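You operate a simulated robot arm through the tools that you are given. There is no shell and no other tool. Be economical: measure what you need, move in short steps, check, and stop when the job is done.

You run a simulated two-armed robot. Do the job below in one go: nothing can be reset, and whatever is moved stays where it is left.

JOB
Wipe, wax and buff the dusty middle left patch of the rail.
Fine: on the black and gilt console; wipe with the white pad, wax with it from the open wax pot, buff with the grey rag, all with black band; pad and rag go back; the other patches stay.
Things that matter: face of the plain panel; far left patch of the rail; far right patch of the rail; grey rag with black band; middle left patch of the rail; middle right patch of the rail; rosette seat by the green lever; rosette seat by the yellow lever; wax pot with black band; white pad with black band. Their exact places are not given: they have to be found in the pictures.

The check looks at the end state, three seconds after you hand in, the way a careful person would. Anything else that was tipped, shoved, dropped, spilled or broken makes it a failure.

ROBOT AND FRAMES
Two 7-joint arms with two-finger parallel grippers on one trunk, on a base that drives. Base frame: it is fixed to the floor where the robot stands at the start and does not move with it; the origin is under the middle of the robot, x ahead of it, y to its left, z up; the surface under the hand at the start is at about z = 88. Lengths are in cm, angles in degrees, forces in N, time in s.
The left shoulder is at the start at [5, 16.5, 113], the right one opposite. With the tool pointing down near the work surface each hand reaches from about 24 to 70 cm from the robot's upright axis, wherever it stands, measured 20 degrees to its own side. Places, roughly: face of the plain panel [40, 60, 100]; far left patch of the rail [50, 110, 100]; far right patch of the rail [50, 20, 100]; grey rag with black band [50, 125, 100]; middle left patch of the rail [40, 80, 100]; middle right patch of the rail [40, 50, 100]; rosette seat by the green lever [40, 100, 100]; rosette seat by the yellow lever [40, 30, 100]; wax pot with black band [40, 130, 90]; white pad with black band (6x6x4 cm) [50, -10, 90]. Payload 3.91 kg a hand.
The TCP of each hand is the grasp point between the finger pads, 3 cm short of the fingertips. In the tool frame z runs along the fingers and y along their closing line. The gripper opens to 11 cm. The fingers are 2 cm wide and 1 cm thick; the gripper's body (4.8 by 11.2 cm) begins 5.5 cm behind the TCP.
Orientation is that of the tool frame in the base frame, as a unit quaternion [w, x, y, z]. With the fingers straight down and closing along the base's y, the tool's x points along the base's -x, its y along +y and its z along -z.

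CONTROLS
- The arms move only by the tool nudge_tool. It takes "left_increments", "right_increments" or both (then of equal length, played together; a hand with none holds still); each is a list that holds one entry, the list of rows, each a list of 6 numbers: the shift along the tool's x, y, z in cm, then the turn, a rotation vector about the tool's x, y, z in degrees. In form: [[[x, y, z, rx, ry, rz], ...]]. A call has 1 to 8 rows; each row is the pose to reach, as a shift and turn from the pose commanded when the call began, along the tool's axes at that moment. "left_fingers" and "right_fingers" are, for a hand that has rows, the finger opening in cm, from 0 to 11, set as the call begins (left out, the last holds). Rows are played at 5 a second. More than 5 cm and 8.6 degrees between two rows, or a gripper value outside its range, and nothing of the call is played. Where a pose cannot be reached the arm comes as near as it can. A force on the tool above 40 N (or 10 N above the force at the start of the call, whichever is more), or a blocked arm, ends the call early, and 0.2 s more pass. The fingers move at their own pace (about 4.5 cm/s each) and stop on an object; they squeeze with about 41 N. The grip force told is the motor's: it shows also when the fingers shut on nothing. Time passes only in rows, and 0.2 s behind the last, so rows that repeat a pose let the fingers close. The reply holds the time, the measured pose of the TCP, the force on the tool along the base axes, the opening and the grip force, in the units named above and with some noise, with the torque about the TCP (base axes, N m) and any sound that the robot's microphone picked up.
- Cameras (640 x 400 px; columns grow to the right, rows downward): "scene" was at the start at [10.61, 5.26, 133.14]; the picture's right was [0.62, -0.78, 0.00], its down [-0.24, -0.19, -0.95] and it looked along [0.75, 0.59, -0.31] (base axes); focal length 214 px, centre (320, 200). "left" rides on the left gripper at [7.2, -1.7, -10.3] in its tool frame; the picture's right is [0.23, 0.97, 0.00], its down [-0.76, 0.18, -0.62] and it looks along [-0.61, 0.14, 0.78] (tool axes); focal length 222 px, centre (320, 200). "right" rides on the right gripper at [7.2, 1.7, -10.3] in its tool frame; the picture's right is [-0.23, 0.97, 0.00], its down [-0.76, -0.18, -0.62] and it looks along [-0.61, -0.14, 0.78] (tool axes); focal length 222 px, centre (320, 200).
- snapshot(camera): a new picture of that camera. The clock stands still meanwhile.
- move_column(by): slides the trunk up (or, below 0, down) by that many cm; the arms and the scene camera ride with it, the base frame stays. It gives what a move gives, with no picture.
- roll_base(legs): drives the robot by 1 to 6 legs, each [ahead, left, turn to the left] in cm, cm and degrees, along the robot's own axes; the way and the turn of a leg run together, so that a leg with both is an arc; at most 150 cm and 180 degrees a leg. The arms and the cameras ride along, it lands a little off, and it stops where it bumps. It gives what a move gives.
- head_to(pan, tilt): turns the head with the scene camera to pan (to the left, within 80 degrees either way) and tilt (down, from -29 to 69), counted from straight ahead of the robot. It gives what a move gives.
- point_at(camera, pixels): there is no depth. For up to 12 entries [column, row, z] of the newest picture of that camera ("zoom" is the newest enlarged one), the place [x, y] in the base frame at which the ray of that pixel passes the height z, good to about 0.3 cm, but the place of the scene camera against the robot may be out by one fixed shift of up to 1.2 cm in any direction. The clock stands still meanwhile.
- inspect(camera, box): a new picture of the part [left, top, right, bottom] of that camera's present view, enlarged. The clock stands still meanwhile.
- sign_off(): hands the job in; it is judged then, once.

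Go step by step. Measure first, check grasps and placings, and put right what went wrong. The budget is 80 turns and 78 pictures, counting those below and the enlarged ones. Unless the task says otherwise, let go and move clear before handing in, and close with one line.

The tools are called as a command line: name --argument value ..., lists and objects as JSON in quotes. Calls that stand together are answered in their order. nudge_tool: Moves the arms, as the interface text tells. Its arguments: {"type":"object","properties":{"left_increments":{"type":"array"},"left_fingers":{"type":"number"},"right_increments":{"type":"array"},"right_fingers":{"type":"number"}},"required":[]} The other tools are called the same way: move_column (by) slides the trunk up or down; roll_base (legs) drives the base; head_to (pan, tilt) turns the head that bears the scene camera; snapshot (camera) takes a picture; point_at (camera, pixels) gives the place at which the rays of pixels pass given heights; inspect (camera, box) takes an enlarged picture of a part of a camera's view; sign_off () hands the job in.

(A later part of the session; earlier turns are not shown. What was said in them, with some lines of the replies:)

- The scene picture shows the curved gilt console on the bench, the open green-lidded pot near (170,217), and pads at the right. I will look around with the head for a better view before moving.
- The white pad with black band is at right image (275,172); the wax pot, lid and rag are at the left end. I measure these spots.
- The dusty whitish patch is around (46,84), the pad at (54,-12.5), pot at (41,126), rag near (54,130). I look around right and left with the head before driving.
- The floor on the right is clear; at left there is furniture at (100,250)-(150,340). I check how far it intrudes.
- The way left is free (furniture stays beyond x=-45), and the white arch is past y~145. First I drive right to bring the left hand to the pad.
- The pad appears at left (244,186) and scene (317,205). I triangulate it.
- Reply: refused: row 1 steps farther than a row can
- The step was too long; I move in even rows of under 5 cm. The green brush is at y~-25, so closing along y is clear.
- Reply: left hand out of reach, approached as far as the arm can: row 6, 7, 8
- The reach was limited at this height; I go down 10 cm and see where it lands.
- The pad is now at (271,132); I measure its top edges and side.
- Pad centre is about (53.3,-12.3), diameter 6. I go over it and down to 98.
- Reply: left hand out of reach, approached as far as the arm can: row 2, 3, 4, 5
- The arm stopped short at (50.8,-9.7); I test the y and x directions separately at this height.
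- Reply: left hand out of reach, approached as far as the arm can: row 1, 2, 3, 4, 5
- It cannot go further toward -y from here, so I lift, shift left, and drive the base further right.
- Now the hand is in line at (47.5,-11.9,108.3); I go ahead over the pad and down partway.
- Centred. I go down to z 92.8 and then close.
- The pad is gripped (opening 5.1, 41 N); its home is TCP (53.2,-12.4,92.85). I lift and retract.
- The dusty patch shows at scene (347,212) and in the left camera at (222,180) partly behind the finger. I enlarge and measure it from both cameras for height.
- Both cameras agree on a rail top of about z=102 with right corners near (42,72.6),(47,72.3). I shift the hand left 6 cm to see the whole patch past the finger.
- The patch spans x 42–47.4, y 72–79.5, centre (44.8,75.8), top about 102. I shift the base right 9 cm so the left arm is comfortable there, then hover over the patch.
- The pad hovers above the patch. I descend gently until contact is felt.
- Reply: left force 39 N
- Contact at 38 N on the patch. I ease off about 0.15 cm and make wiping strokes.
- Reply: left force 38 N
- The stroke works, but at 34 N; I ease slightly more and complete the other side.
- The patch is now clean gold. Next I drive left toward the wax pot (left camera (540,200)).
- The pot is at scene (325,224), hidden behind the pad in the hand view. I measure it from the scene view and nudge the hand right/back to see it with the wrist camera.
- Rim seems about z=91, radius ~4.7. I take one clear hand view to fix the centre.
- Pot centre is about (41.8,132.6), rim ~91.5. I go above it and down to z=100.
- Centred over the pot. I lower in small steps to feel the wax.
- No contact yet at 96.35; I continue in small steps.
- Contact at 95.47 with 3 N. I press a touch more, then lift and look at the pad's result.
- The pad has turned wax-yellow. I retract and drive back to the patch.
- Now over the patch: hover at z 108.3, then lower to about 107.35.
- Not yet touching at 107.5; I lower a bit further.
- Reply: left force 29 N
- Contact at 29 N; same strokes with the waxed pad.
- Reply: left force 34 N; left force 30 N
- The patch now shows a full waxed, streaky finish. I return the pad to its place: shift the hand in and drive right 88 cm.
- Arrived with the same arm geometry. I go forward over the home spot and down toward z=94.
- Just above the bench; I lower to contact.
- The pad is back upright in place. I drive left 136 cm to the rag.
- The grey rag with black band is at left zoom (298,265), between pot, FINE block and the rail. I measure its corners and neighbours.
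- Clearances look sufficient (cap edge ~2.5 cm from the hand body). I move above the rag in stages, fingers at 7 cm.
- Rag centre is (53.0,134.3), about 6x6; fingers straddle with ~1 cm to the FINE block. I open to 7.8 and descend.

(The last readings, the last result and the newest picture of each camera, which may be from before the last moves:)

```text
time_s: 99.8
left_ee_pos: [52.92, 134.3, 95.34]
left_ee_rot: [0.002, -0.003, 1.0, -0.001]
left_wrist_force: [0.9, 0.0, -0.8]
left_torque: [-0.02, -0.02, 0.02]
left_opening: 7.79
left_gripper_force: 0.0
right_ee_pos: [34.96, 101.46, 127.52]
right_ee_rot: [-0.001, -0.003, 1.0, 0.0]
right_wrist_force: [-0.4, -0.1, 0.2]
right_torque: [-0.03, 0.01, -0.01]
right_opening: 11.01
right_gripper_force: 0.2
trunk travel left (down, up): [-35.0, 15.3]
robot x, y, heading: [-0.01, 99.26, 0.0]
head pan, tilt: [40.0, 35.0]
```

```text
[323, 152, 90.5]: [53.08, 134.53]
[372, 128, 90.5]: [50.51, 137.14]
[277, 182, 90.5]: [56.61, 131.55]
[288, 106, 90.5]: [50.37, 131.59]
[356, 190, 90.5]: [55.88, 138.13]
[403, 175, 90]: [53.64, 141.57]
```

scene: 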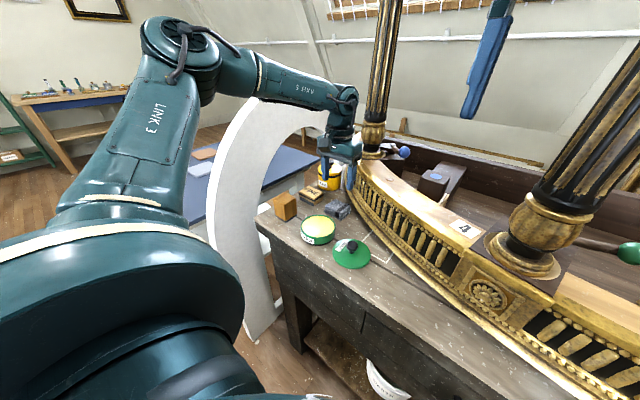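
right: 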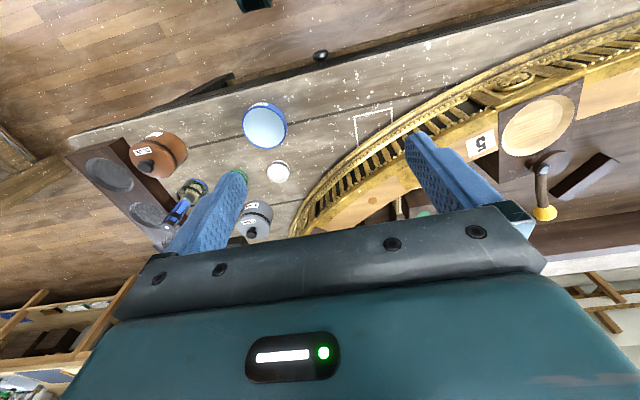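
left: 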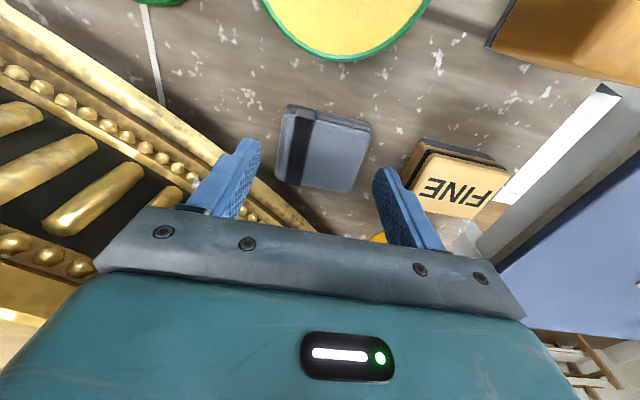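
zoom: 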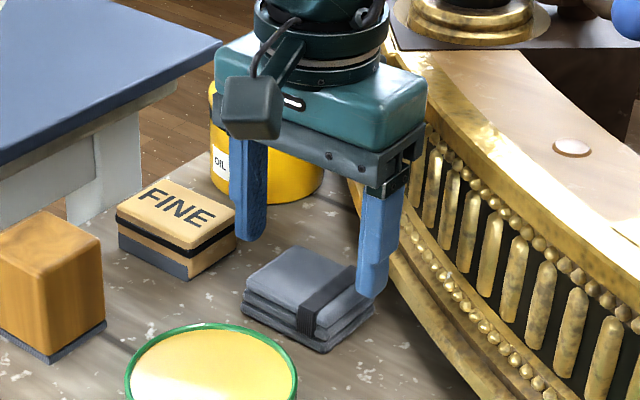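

Well aligned; I lower to z≈92.1 and close.

nudge_tool --left_increments '[[[0, 0.2, 1.2, 0, 0, 0], [0, 0.2, 2.4, 0, 0, 0], [0, 0.2, 3.2, 0, 0, 0], [0, 0.2, 3.2, 0, 0, 0]]]'

nudge_tool --left_increments '[[[0, 0, 0, 0, 0, 0], [0, 0, 0, 0, 0, 0], [0, 0, 0, 0, 0, 0], [0, 0, 0, 0, 0, 0], [0, 0, 0, 0, 0, 0]]]' --left_fingers 3

inspect --camera "scene" --box '[290, 150, 390, 230]'

```text
time_s: 100.8
left_ee_pos: [52.97, 134.58, 92.09]
left_ee_rot: [0.003, -0.004, 1.0, 0.0]
left_wrist_force: [-1.0, 1.2, -1.0]
left_torque: [0.0, 0.0, -0.02]
left_opening: 7.79
left_gripper_force: 0.0
right_ee_pos: [34.95, 101.4, 127.62]
right_ee_rot: [0.0, -0.002, 1.0, 0.0]
right_wrist_force: [0.8, 0.0, 0.7]
right_torque: [0.0, 0.0, 0.0]
right_opening: 10.97
right_gripper_force: 0.2
trunk travel left (down, up): [-35.0, 15.3]
robot x, y, heading: [0.13, 98.73, 0.2]
head pan, tilt: [40.0, 35.0]
```

```text
time_s: 102.0
left_ee_pos: [52.94, 134.6, 92.18]
left_ee_rot: [0.003, -0.004, 1.0, -0.001]
left_wrist_force: [-0.3, 0.1, -0.4]
left_torque: [0.0, -0.02, -0.01]
left_opening: 6.65
left_gripper_force: 41.2
right_ee_pos: [34.96, 101.46, 127.6]
right_ee_rot: [0.0, -0.002, 1.0, -0.001]
right_wrist_force: [-0.1, 0.3, -0.1]
right_torque: [0.01, -0.01, 0.03]
right_opening: 11.01
right_gripper_force: 0.1
trunk travel left (down, up): [-35.0, 15.3]
robot x, y, heading: [-0.01, 98.64, 0.4]
head pan, tilt: [40.0, 35.0]
```

```text
5.00 times, centred on (340, 190) of scene
```

zoom: 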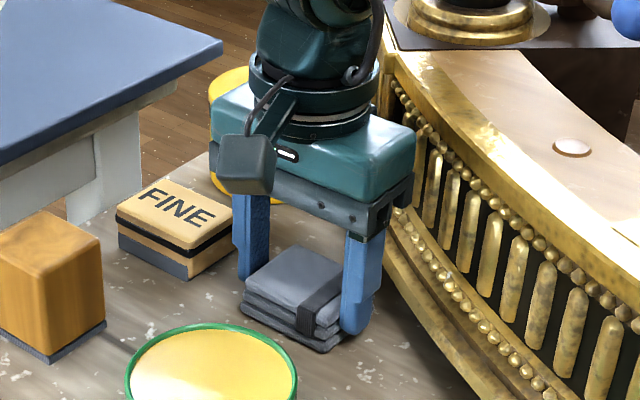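

The rag is gripped (6.65 cm, 41 N); home TCP is (52.95,134.6,92.15). I lift straight up and check.

nudge_tool --left_increments '[[[0, 0, -2, 0, 0, 0], [0, 0, -5, 0, 0, 0], [0, 0, -9, 0, 0, 0], [0, 0, -13, 0, 0, 0], [3, 0, -16, 0, 0, 0], [7, -1, -18, 0, 0, 0], [11, -2, -20, 0, 0, 0], [15.5, -4, -21, 0, 0, 0]]]'

snapshot --camera "scene"

snapshot --camera "left"

```text
refused: row 8 steps farther than a row can; nothing moved
```

```text
19 pictures are left
```

scene: 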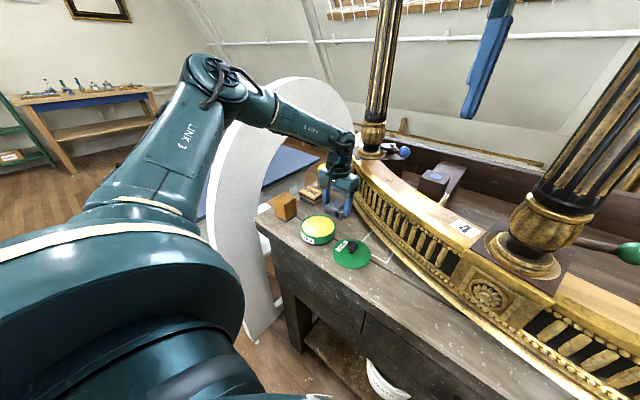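

```text
18 pictures are left
```

left: 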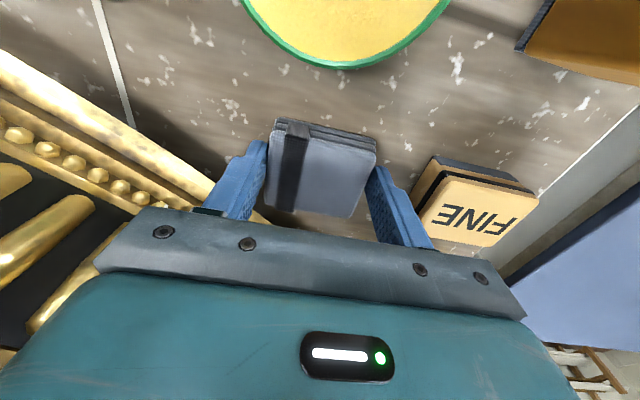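

The grasp looks good; that call was refused for row length, so I repeat it with shorter rows.

nudge_tool --left_increments '[[[0, 0, -2, 0, 0, 0], [0, 0, -5, 0, 0, 0], [0, 0, -9, 0, 0, 0], [0, 0, -13, 0, 0, 0], [2.5, 0, -16, 0, 0, 0], [6, -1, -18, 0, 0, 0], [10, -2, -20, 0, 0, 0], [14, -4, -21, 0, 0, 0]]]'

nudge_tool --left_increments '[[[3.5, -2.5, 0, 0, 0, 0], [6.5, -5, 0, 0, 0, 0]]]'

roll_base --legs '[[0, -48.6, 0]]'

snapshot --camera "scene"

```text
time_s: 103.8
left_ee_pos: [38.59, 130.43, 113.01]
left_ee_rot: [0.003, -0.003, 1.0, -0.001]
left_wrist_force: [-0.5, -0.8, -0.1]
left_torque: [0.03, -0.04, -0.02]
left_opening: 6.65
left_gripper_force: 41.4
right_ee_pos: [34.95, 101.47, 127.59]
right_ee_rot: [0.001, -0.003, 1.0, 0.001]
right_wrist_force: [-0.3, 0.1, 0.8]
right_torque: [0.01, 0.0, -0.01]
right_opening: 11.0
right_gripper_force: 0.1
trunk travel left (down, up): [-35.0, 15.3]
robot x, y, heading: [-0.39, 98.64, 0.5]
head pan, tilt: [40.0, 35.0]
```

```text
time_s: 104.4
left_ee_pos: [32.39, 125.51, 112.91]
left_ee_rot: [0.002, -0.004, 1.0, -0.001]
left_wrist_force: [0.0, 0.8, -1.2]
left_torque: [0.01, -0.01, -0.05]
left_opening: 6.66
left_gripper_force: 41.1
right_ee_pos: [34.99, 101.44, 127.54]
right_ee_rot: [-0.001, -0.003, 1.0, 0.001]
right_wrist_force: [-0.2, -0.3, -0.3]
right_torque: [0.02, -0.03, -0.01]
right_opening: 10.99
right_gripper_force: 0.1
trunk travel left (down, up): [-35.0, 15.3]
robot x, y, heading: [0.09, 98.92, 0.0]
head pan, tilt: [40.0, 35.0]
```

```text
time_s: 109.1
left_ee_pos: [32.57, 76.81, 112.95]
left_ee_rot: [0.003, -0.003, 1.0, -0.001]
left_wrist_force: [0.8, -0.5, -0.4]
left_torque: [0.0, -0.03, 0.0]
left_opening: 6.67
left_gripper_force: 40.8
right_ee_pos: [35.33, 52.79, 127.52]
right_ee_rot: [0.0, -0.003, 1.0, 0.0]
right_wrist_force: [-0.1, 0.7, -0.3]
right_torque: [0.0, -0.03, -0.02]
right_opening: 11.0
right_gripper_force: 0.1
trunk travel left (down, up): [-35.0, 15.3]
robot x, y, heading: [0.39, 50.23, 0.4]
head pan, tilt: [40.0, 35.0]
```

```text
17 pictures are left
```

scene: 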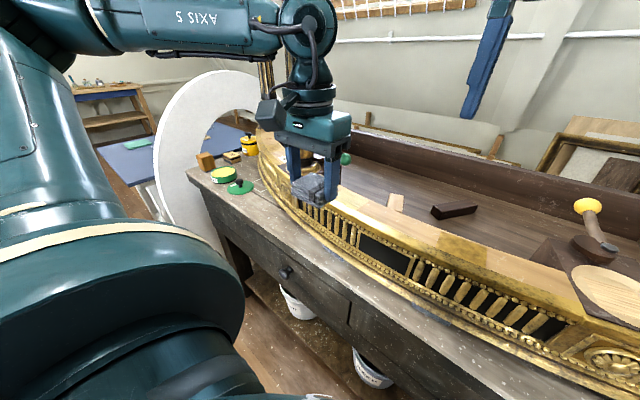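

Now move over the patch and lower toward z≈107, expecting contact near 106.6.

nudge_tool --left_increments '[[[-4.2, -0.3, 0, 0, 0, 0], [-8.4, -0.6, 0, 0, 0, 0], [-12.2, -1, 0, 0, 0, 0], [-12.2, -1, 3, 0, 0, 0], [-12.2, -1, 5, 0, 0, 0], [-12.2, -1, 5.8, 0, 0, 0], [-12.2, -1, 6.1, 0, 0, 0], [-12.2, -1, 6.1, 0, 0, 0]]]'

nudge_tool --left_increments '[[[0, 0, 0.15, 0, 0, 0], [0, 0, 0.3, 0, 0, 0], [0, 0, 0.4, 0, 0, 0], [0, 0, 0.4, 0, 0, 0]]]'

```text
time_s: 110.9
left_ee_pos: [44.86, 76.01, 106.83]
left_ee_rot: [0.002, -0.004, 1.0, 0.0]
left_wrist_force: [-1.0, -0.2, -0.3]
left_torque: [0.03, 0.02, -0.01]
left_opening: 6.65
left_gripper_force: 40.8
right_ee_pos: [35.23, 52.75, 127.53]
right_ee_rot: [-0.001, -0.003, 1.0, 0.0]
right_wrist_force: [0.1, 0.6, -0.1]
right_torque: [0.01, 0.02, 0.03]
right_opening: 10.98
right_gripper_force: 0.0
trunk travel left (down, up): [-35.0, 15.3]
robot x, y, heading: [0.15, 50.46, 0.6]
head pan, tilt: [40.0, 35.0]
```

```text
time_s: 111.9
left_ee_pos: [44.95, 75.99, 106.67]
left_ee_rot: [0.005, -0.003, 1.0, 0.0]
left_wrist_force: [2.0, 5.2, 22.1]
left_torque: [0.49, 0.24, -0.08]
left_opening: 6.66
left_gripper_force: 41.4
right_ee_pos: [35.11, 52.82, 127.67]
right_ee_rot: [0.002, -0.003, 1.0, 0.001]
right_wrist_force: [0.3, -0.5, -0.6]
right_torque: [0.0, 0.0, 0.04]
right_opening: 10.99
right_gripper_force: 0.1
trunk travel left (down, up): [-35.0, 15.3]
robot x, y, heading: [0.16, 49.8, 0.2]
head pan, tilt: [40.0, 35.0]
```

Contact at 22 N as expected. I buff with the same strokes.

nudge_tool --left_increments '[[[0, 0, 0, 0, 0, 0], [1.4, -2, 0, 0, 0, 0], [1.4, -3.8, 0, 0, 0, 0], [1.4, -1.5, 0, 0, 0, 0], [1.4, 1, 0, 0, 0, 0], [1.4, 3.4, 0, 0, 0, 0], [0, 3.4, 0, 0, 0, 0], [0, 1, 0, 0, 0, 0]]]'

nudge_tool --left_increments '[[[0, -1.5, 0, 0, 0, 0], [0, -4.6, 0, 0, 0, 0], [-1.2, -4.6, 0, 0, 0, 0], [-1.2, -2, 0, 0, 0, 0], [-1.2, 0.5, 0, 0, 0, 0], [-1.2, 2.6, 0, 0, 0, 0], [0, 2.6, 0, 0, 0, 0], [0, 0, 0, 0, 0, 0]]]'

nudge_tool --left_increments '[[[0, 0, -3, 0, 0, 0], [2, 3, -5, 0, 0, 0], [5, 5, -6, 0, 0, 0], [8.5, 8, -6, 0, 0, 0], [12, 10, -7, 0, 0, 0]]]'

inspect --camera "scene" --box '[250, 130, 430, 260]'

```text
time_s: 113.7
left_ee_pos: [44.78, 77.09, 106.67]
left_ee_rot: [0.006, -0.004, 1.0, 0.0]
left_wrist_force: [1.5, 14.3, 29.3]
left_torque: [0.19, 0.22, -0.11]
left_opening: 6.66
left_gripper_force: 40.6
right_ee_pos: [35.04, 52.74, 127.61]
right_ee_rot: [0.0, -0.002, 1.0, 0.0]
right_wrist_force: [-0.2, -0.1, 0.3]
right_torque: [-0.01, 0.0, -0.01]
right_opening: 11.01
right_gripper_force: 0.1
trunk travel left (down, up): [-35.0, 15.3]
robot x, y, heading: [0.31, 50.39, 0.2]
head pan, tilt: [40.0, 35.0]
```

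```text
time_s: 115.5
left_ee_pos: [44.7, 77.12, 106.75]
left_ee_rot: [0.003, -0.005, 1.0, 0.001]
left_wrist_force: [-1.7, 11.5, 25.4]
left_torque: [0.14, -0.24, 0.15]
left_opening: 6.65
left_gripper_force: 40.5
right_ee_pos: [35.08, 52.87, 127.6]
right_ee_rot: [0.0, -0.002, 1.0, 0.001]
right_wrist_force: [-0.1, -0.1, 0.2]
right_torque: [-0.01, 0.0, 0.02]
right_opening: 10.99
right_gripper_force: 0.1
trunk travel left (down, up): [-35.0, 15.3]
robot x, y, heading: [0.33, 50.18, 0.4]
head pan, tilt: [40.0, 35.0]
```

```text
time_s: 116.7
left_ee_pos: [32.76, 86.89, 113.45]
left_ee_rot: [0.003, -0.004, 1.0, -0.001]
left_wrist_force: [-1.1, -0.3, -1.5]
left_torque: [0.03, -0.04, 0.01]
left_opening: 6.68
left_gripper_force: 41.0
right_ee_pos: [35.22, 52.81, 127.58]
right_ee_rot: [0.001, -0.003, 1.0, 0.0]
right_wrist_force: [0.0, 0.1, 0.6]
right_torque: [0.03, 0.0, -0.03]
right_opening: 10.98
right_gripper_force: 0.0
trunk travel left (down, up): [-35.0, 15.3]
robot x, y, heading: [-0.38, 50.12, 0.4]
head pan, tilt: [40.0, 35.0]
```

```text
3.08 times, centred on (340, 195) of scene
```

zoom: 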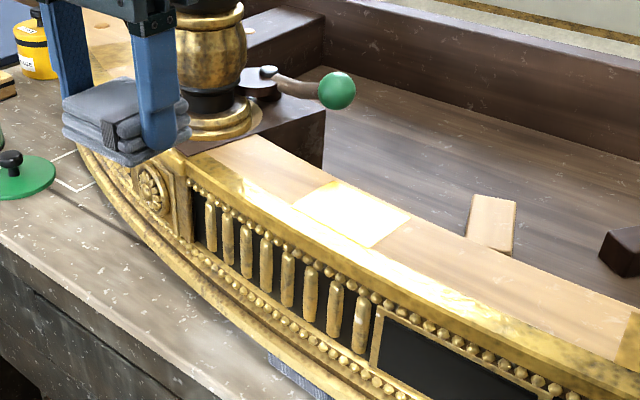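

The patch is now glossy bright. I drive back to return the rag.

roll_base --legs '[[0, 48.6, 0]]'

snapshot --camera "scene"

```text
time_s: 121.5
left_ee_pos: [32.74, 135.5, 113.41]
left_ee_rot: [0.003, -0.002, 1.0, -0.001]
left_wrist_force: [-0.5, 0.4, -0.1]
left_torque: [0.01, 0.0, 0.07]
left_opening: 6.62
left_gripper_force: 41.1
right_ee_pos: [35.03, 101.52, 127.68]
right_ee_rot: [0.0, -0.001, 1.0, 0.001]
right_wrist_force: [0.5, -0.1, 0.4]
right_torque: [-0.01, 0.01, -0.01]
right_opening: 11.01
right_gripper_force: 0.1
trunk travel left (down, up): [-35.0, 15.3]
robot x, y, heading: [0.02, 98.61, 0.2]
head pan, tilt: [40.0, 35.0]
```

```text
15 pictures are left
```

scene: 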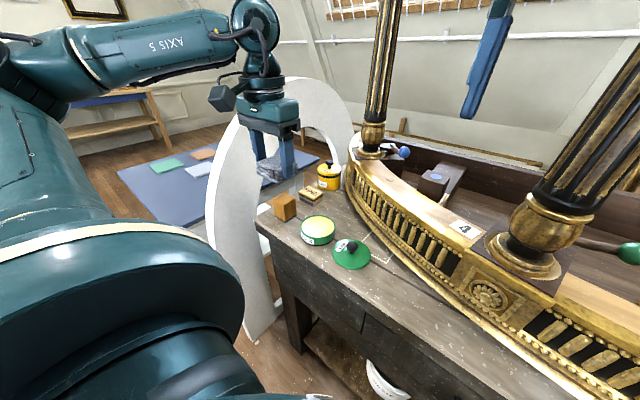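

I move over the rag's home at height, then down to z≈94.

nudge_tool --left_increments '[[[-4.5, -0.2, 0, 0, 0, 0], [-9, -0.4, 0, 0, 0, 0], [-13, -0.6, 0.5, 0, 0, 0], [-17, -0.8, 3, 0, 0, 0], [-20.2, -0.9, 6, 0, 0, 0], [-20.2, -0.9, 10.5, 0, 0, 0], [-20.2, -0.9, 15, 0, 0, 0], [-20.2, -0.9, 19, 0, 0, 0]]]'

inspect --camera "scene" --box '[290, 150, 390, 230]'

```text
time_s: 123.3
left_ee_pos: [53.12, 134.64, 94.56]
left_ee_rot: [0.003, -0.001, 1.0, 0.0]
left_wrist_force: [-0.6, 0.2, -0.4]
left_torque: [0.0, 0.0, 0.02]
left_opening: 6.67
left_gripper_force: 40.6
right_ee_pos: [35.03, 101.47, 127.57]
right_ee_rot: [0.001, -0.001, 1.0, 0.0]
right_wrist_force: [0.4, 0.4, -0.7]
right_torque: [0.01, 0.0, 0.02]
right_opening: 11.01
right_gripper_force: 0.2
trunk travel left (down, up): [-35.0, 15.3]
robot x, y, heading: [-0.17, 98.86, 0.1]
head pan, tilt: [40.0, 35.0]
```

```text
5.00 times, centred on (340, 190) of scene
```

zoom: 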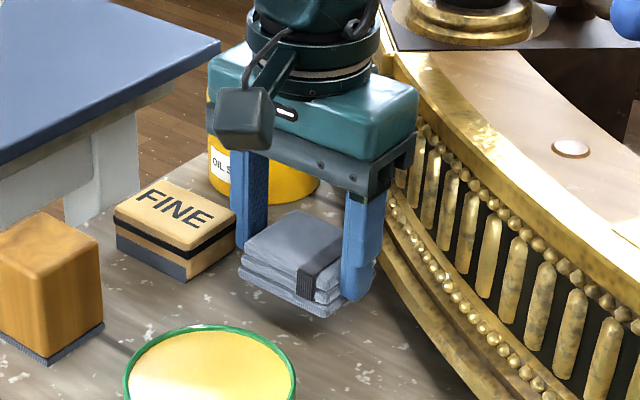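

Well aligned above home. I lower to contact near 92.2.

nudge_tool --left_increments '[[[0.1, 0, 1, 0, 0, 0], [0.1, 0, 1.8, 0, 0, 0], [0.1, 0, 2.2, 0, 0, 0], [0.1, 0, 2.35, 0, 0, 0], [0.1, 0, 2.35, 0, 0, 0]]]'

```text
time_s: 124.5
left_ee_pos: [52.96, 134.66, 92.06]
left_ee_rot: [0.003, -0.003, 1.0, -0.001]
left_wrist_force: [0.1, 0.7, -0.2]
left_torque: [0.0, 0.01, 0.02]
left_opening: 6.67
left_gripper_force: 41.1
right_ee_pos: [35.03, 101.51, 127.55]
right_ee_rot: [0.0, -0.002, 1.0, 0.0]
right_wrist_force: [-0.5, 1.1, 0.7]
right_torque: [-0.02, -0.01, 0.03]
right_opening: 11.01
right_gripper_force: 0.1
trunk travel left (down, up): [-35.0, 15.3]
robot x, y, heading: [-0.4, 98.83, 0.2]
head pan, tilt: [40.0, 35.0]
```

At the home height; I release to 7.8 and lift clear.

nudge_tool --left_increments '[[[0, 0, 0.1, 0, 0, 0], [0, 0, 0.1, 0, 0, 0], [0, 0, 0.1, 0, 0, 0]]]' --left_fingers 7.8

nudge_tool --left_increments '[[[0, 0, -2, 0, 0, 0], [0, 0, -5, 0, 0, 0], [0, 0, -9, 0, 0, 0], [0, 0, -13, 0, 0, 0], [2.5, 0, -17, 0, 0, 0], [6, -1, -19, 0, 0, 0], [10, -2, -21, 0, 0, 0], [14, -4, -22, 0, 0, 0]]]'

nudge_tool --left_increments '[[[3.5, -2.5, 0, 0, 0, 0], [7, -5, 0, 0, 0, 0]]]'

snapshot --camera "scene"

inspect --camera "scene" --box '[290, 150, 390, 230]'

```text
time_s: 125.3
left_ee_pos: [52.91, 134.67, 92.21]
left_ee_rot: [0.002, -0.002, 1.0, -0.001]
left_wrist_force: [0.4, -0.5, -0.1]
left_torque: [-0.01, 0.02, 0.0]
left_opening: 7.82
left_gripper_force: 0.0
right_ee_pos: [34.96, 101.45, 127.57]
right_ee_rot: [0.0, -0.001, 1.0, 0.0]
right_wrist_force: [-0.2, -0.2, -0.6]
right_torque: [-0.01, -0.05, 0.02]
right_opening: 11.0
right_gripper_force: 0.1
trunk travel left (down, up): [-35.0, 15.3]
robot x, y, heading: [-0.08, 98.71, 0.0]
head pan, tilt: [40.0, 35.0]
```

```text
time_s: 127.1
left_ee_pos: [38.77, 130.6, 114.03]
left_ee_rot: [0.003, -0.002, 1.0, -0.001]
left_wrist_force: [-0.4, 0.6, -0.1]
left_torque: [-0.02, 0.0, 0.01]
left_opening: 7.8
left_gripper_force: 0.1
right_ee_pos: [35.08, 101.4, 127.49]
right_ee_rot: [0.001, -0.002, 1.0, 0.001]
right_wrist_force: [-0.2, 0.1, -0.1]
right_torque: [0.0, -0.04, 0.0]
right_opening: 11.0
right_gripper_force: 0.0
trunk travel left (down, up): [-35.0, 15.3]
robot x, y, heading: [-0.29, 99.13, -0.0]
head pan, tilt: [40.0, 35.0]
```

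```text
time_s: 127.7
left_ee_pos: [31.68, 125.64, 113.96]
left_ee_rot: [0.003, -0.003, 1.0, -0.001]
left_wrist_force: [0.6, -0.3, -0.2]
left_torque: [0.02, 0.02, -0.03]
left_opening: 7.82
left_gripper_force: 0.0
right_ee_pos: [35.04, 101.49, 127.51]
right_ee_rot: [0.0, -0.002, 1.0, 0.001]
right_wrist_force: [-0.2, 0.5, -0.6]
right_torque: [-0.01, -0.01, -0.01]
right_opening: 10.99
right_gripper_force: 0.0
trunk travel left (down, up): [-35.0, 15.3]
robot x, y, heading: [0.08, 99.15, 0.2]
head pan, tilt: [40.0, 35.0]
```

```text
13 pictures are left
```

scene: 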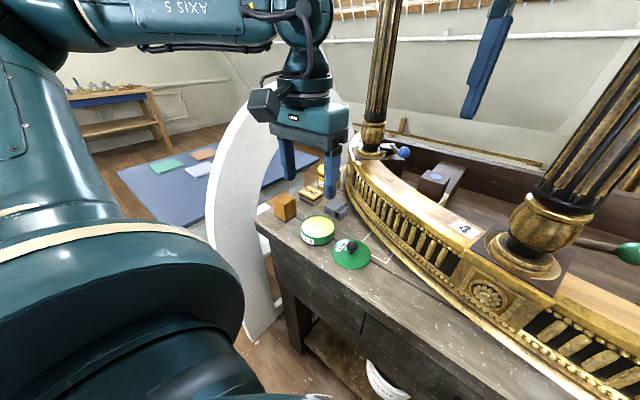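

```text
5.00 times, centred on (340, 190) of scene
```

zoom: 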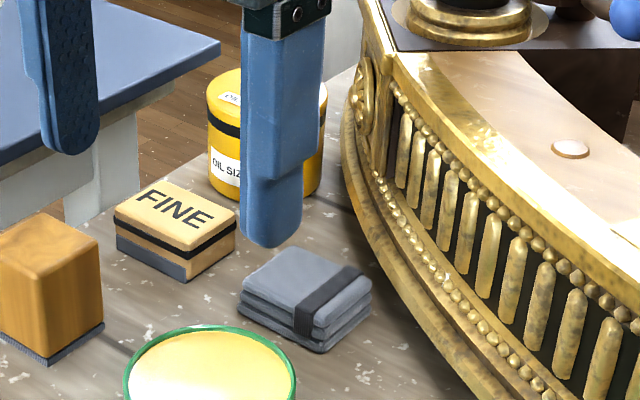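

The rag is back where it lay, nothing else moved. One last look at the patch for full coverage.

head_to --pan -25 --tilt 40

snapshot --camera "scene"

inspect --camera "scene" --box '[240, 120, 400, 240]'

```text
time_s: 129.1
left_ee_pos: [31.75, 125.66, 114.03]
left_ee_rot: [0.003, -0.002, 1.0, -0.001]
left_wrist_force: [0.2, -1.0, -0.4]
left_torque: [0.0, -0.03, 0.03]
left_opening: 7.8
left_gripper_force: 0.2
right_ee_pos: [35.04, 101.48, 127.58]
right_ee_rot: [0.0, -0.001, 1.0, 0.0]
right_wrist_force: [-0.3, -0.2, 0.4]
right_torque: [-0.01, 0.03, -0.01]
right_opening: 11.02
right_gripper_force: 0.1
trunk travel left (down, up): [-35.0, 15.3]
robot x, y, heading: [-0.04, 99.11, 0.1]
head pan, tilt: [-25.0, 40.0]
```

```text
11 pictures are left
```

scene: 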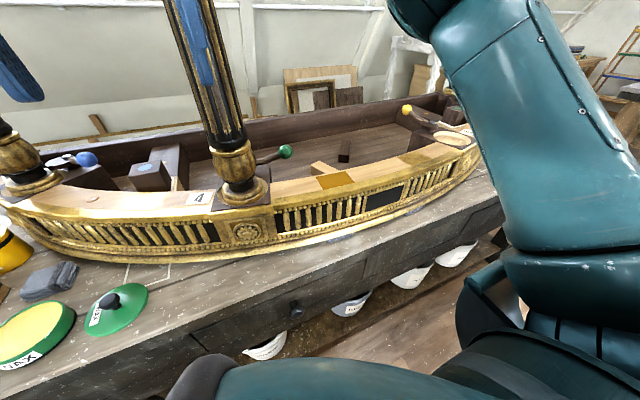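

```text
3.33 times, centred on (320, 180) of scene
```

zoom: 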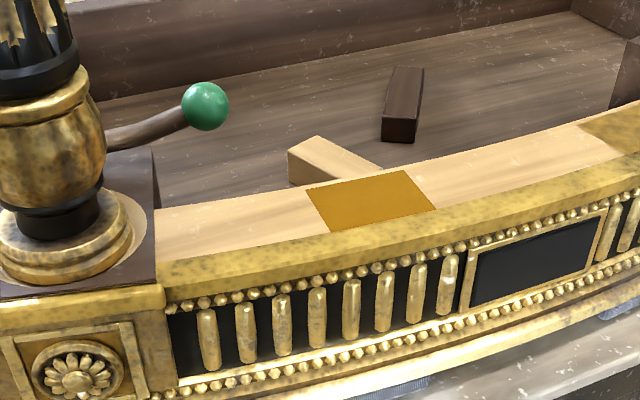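

The whole patch is evenly finished to its edges at (370,200) in the enlarged view. The other patches look untouched, both tools are back and the hands are clear, so I hand in.

sign_off

```text
The job is handed in.
```

The middle left patch is wiped, waxed and buffed, the pad and rag are back in their places, and in the last pictures I saw nothing else disturbed.
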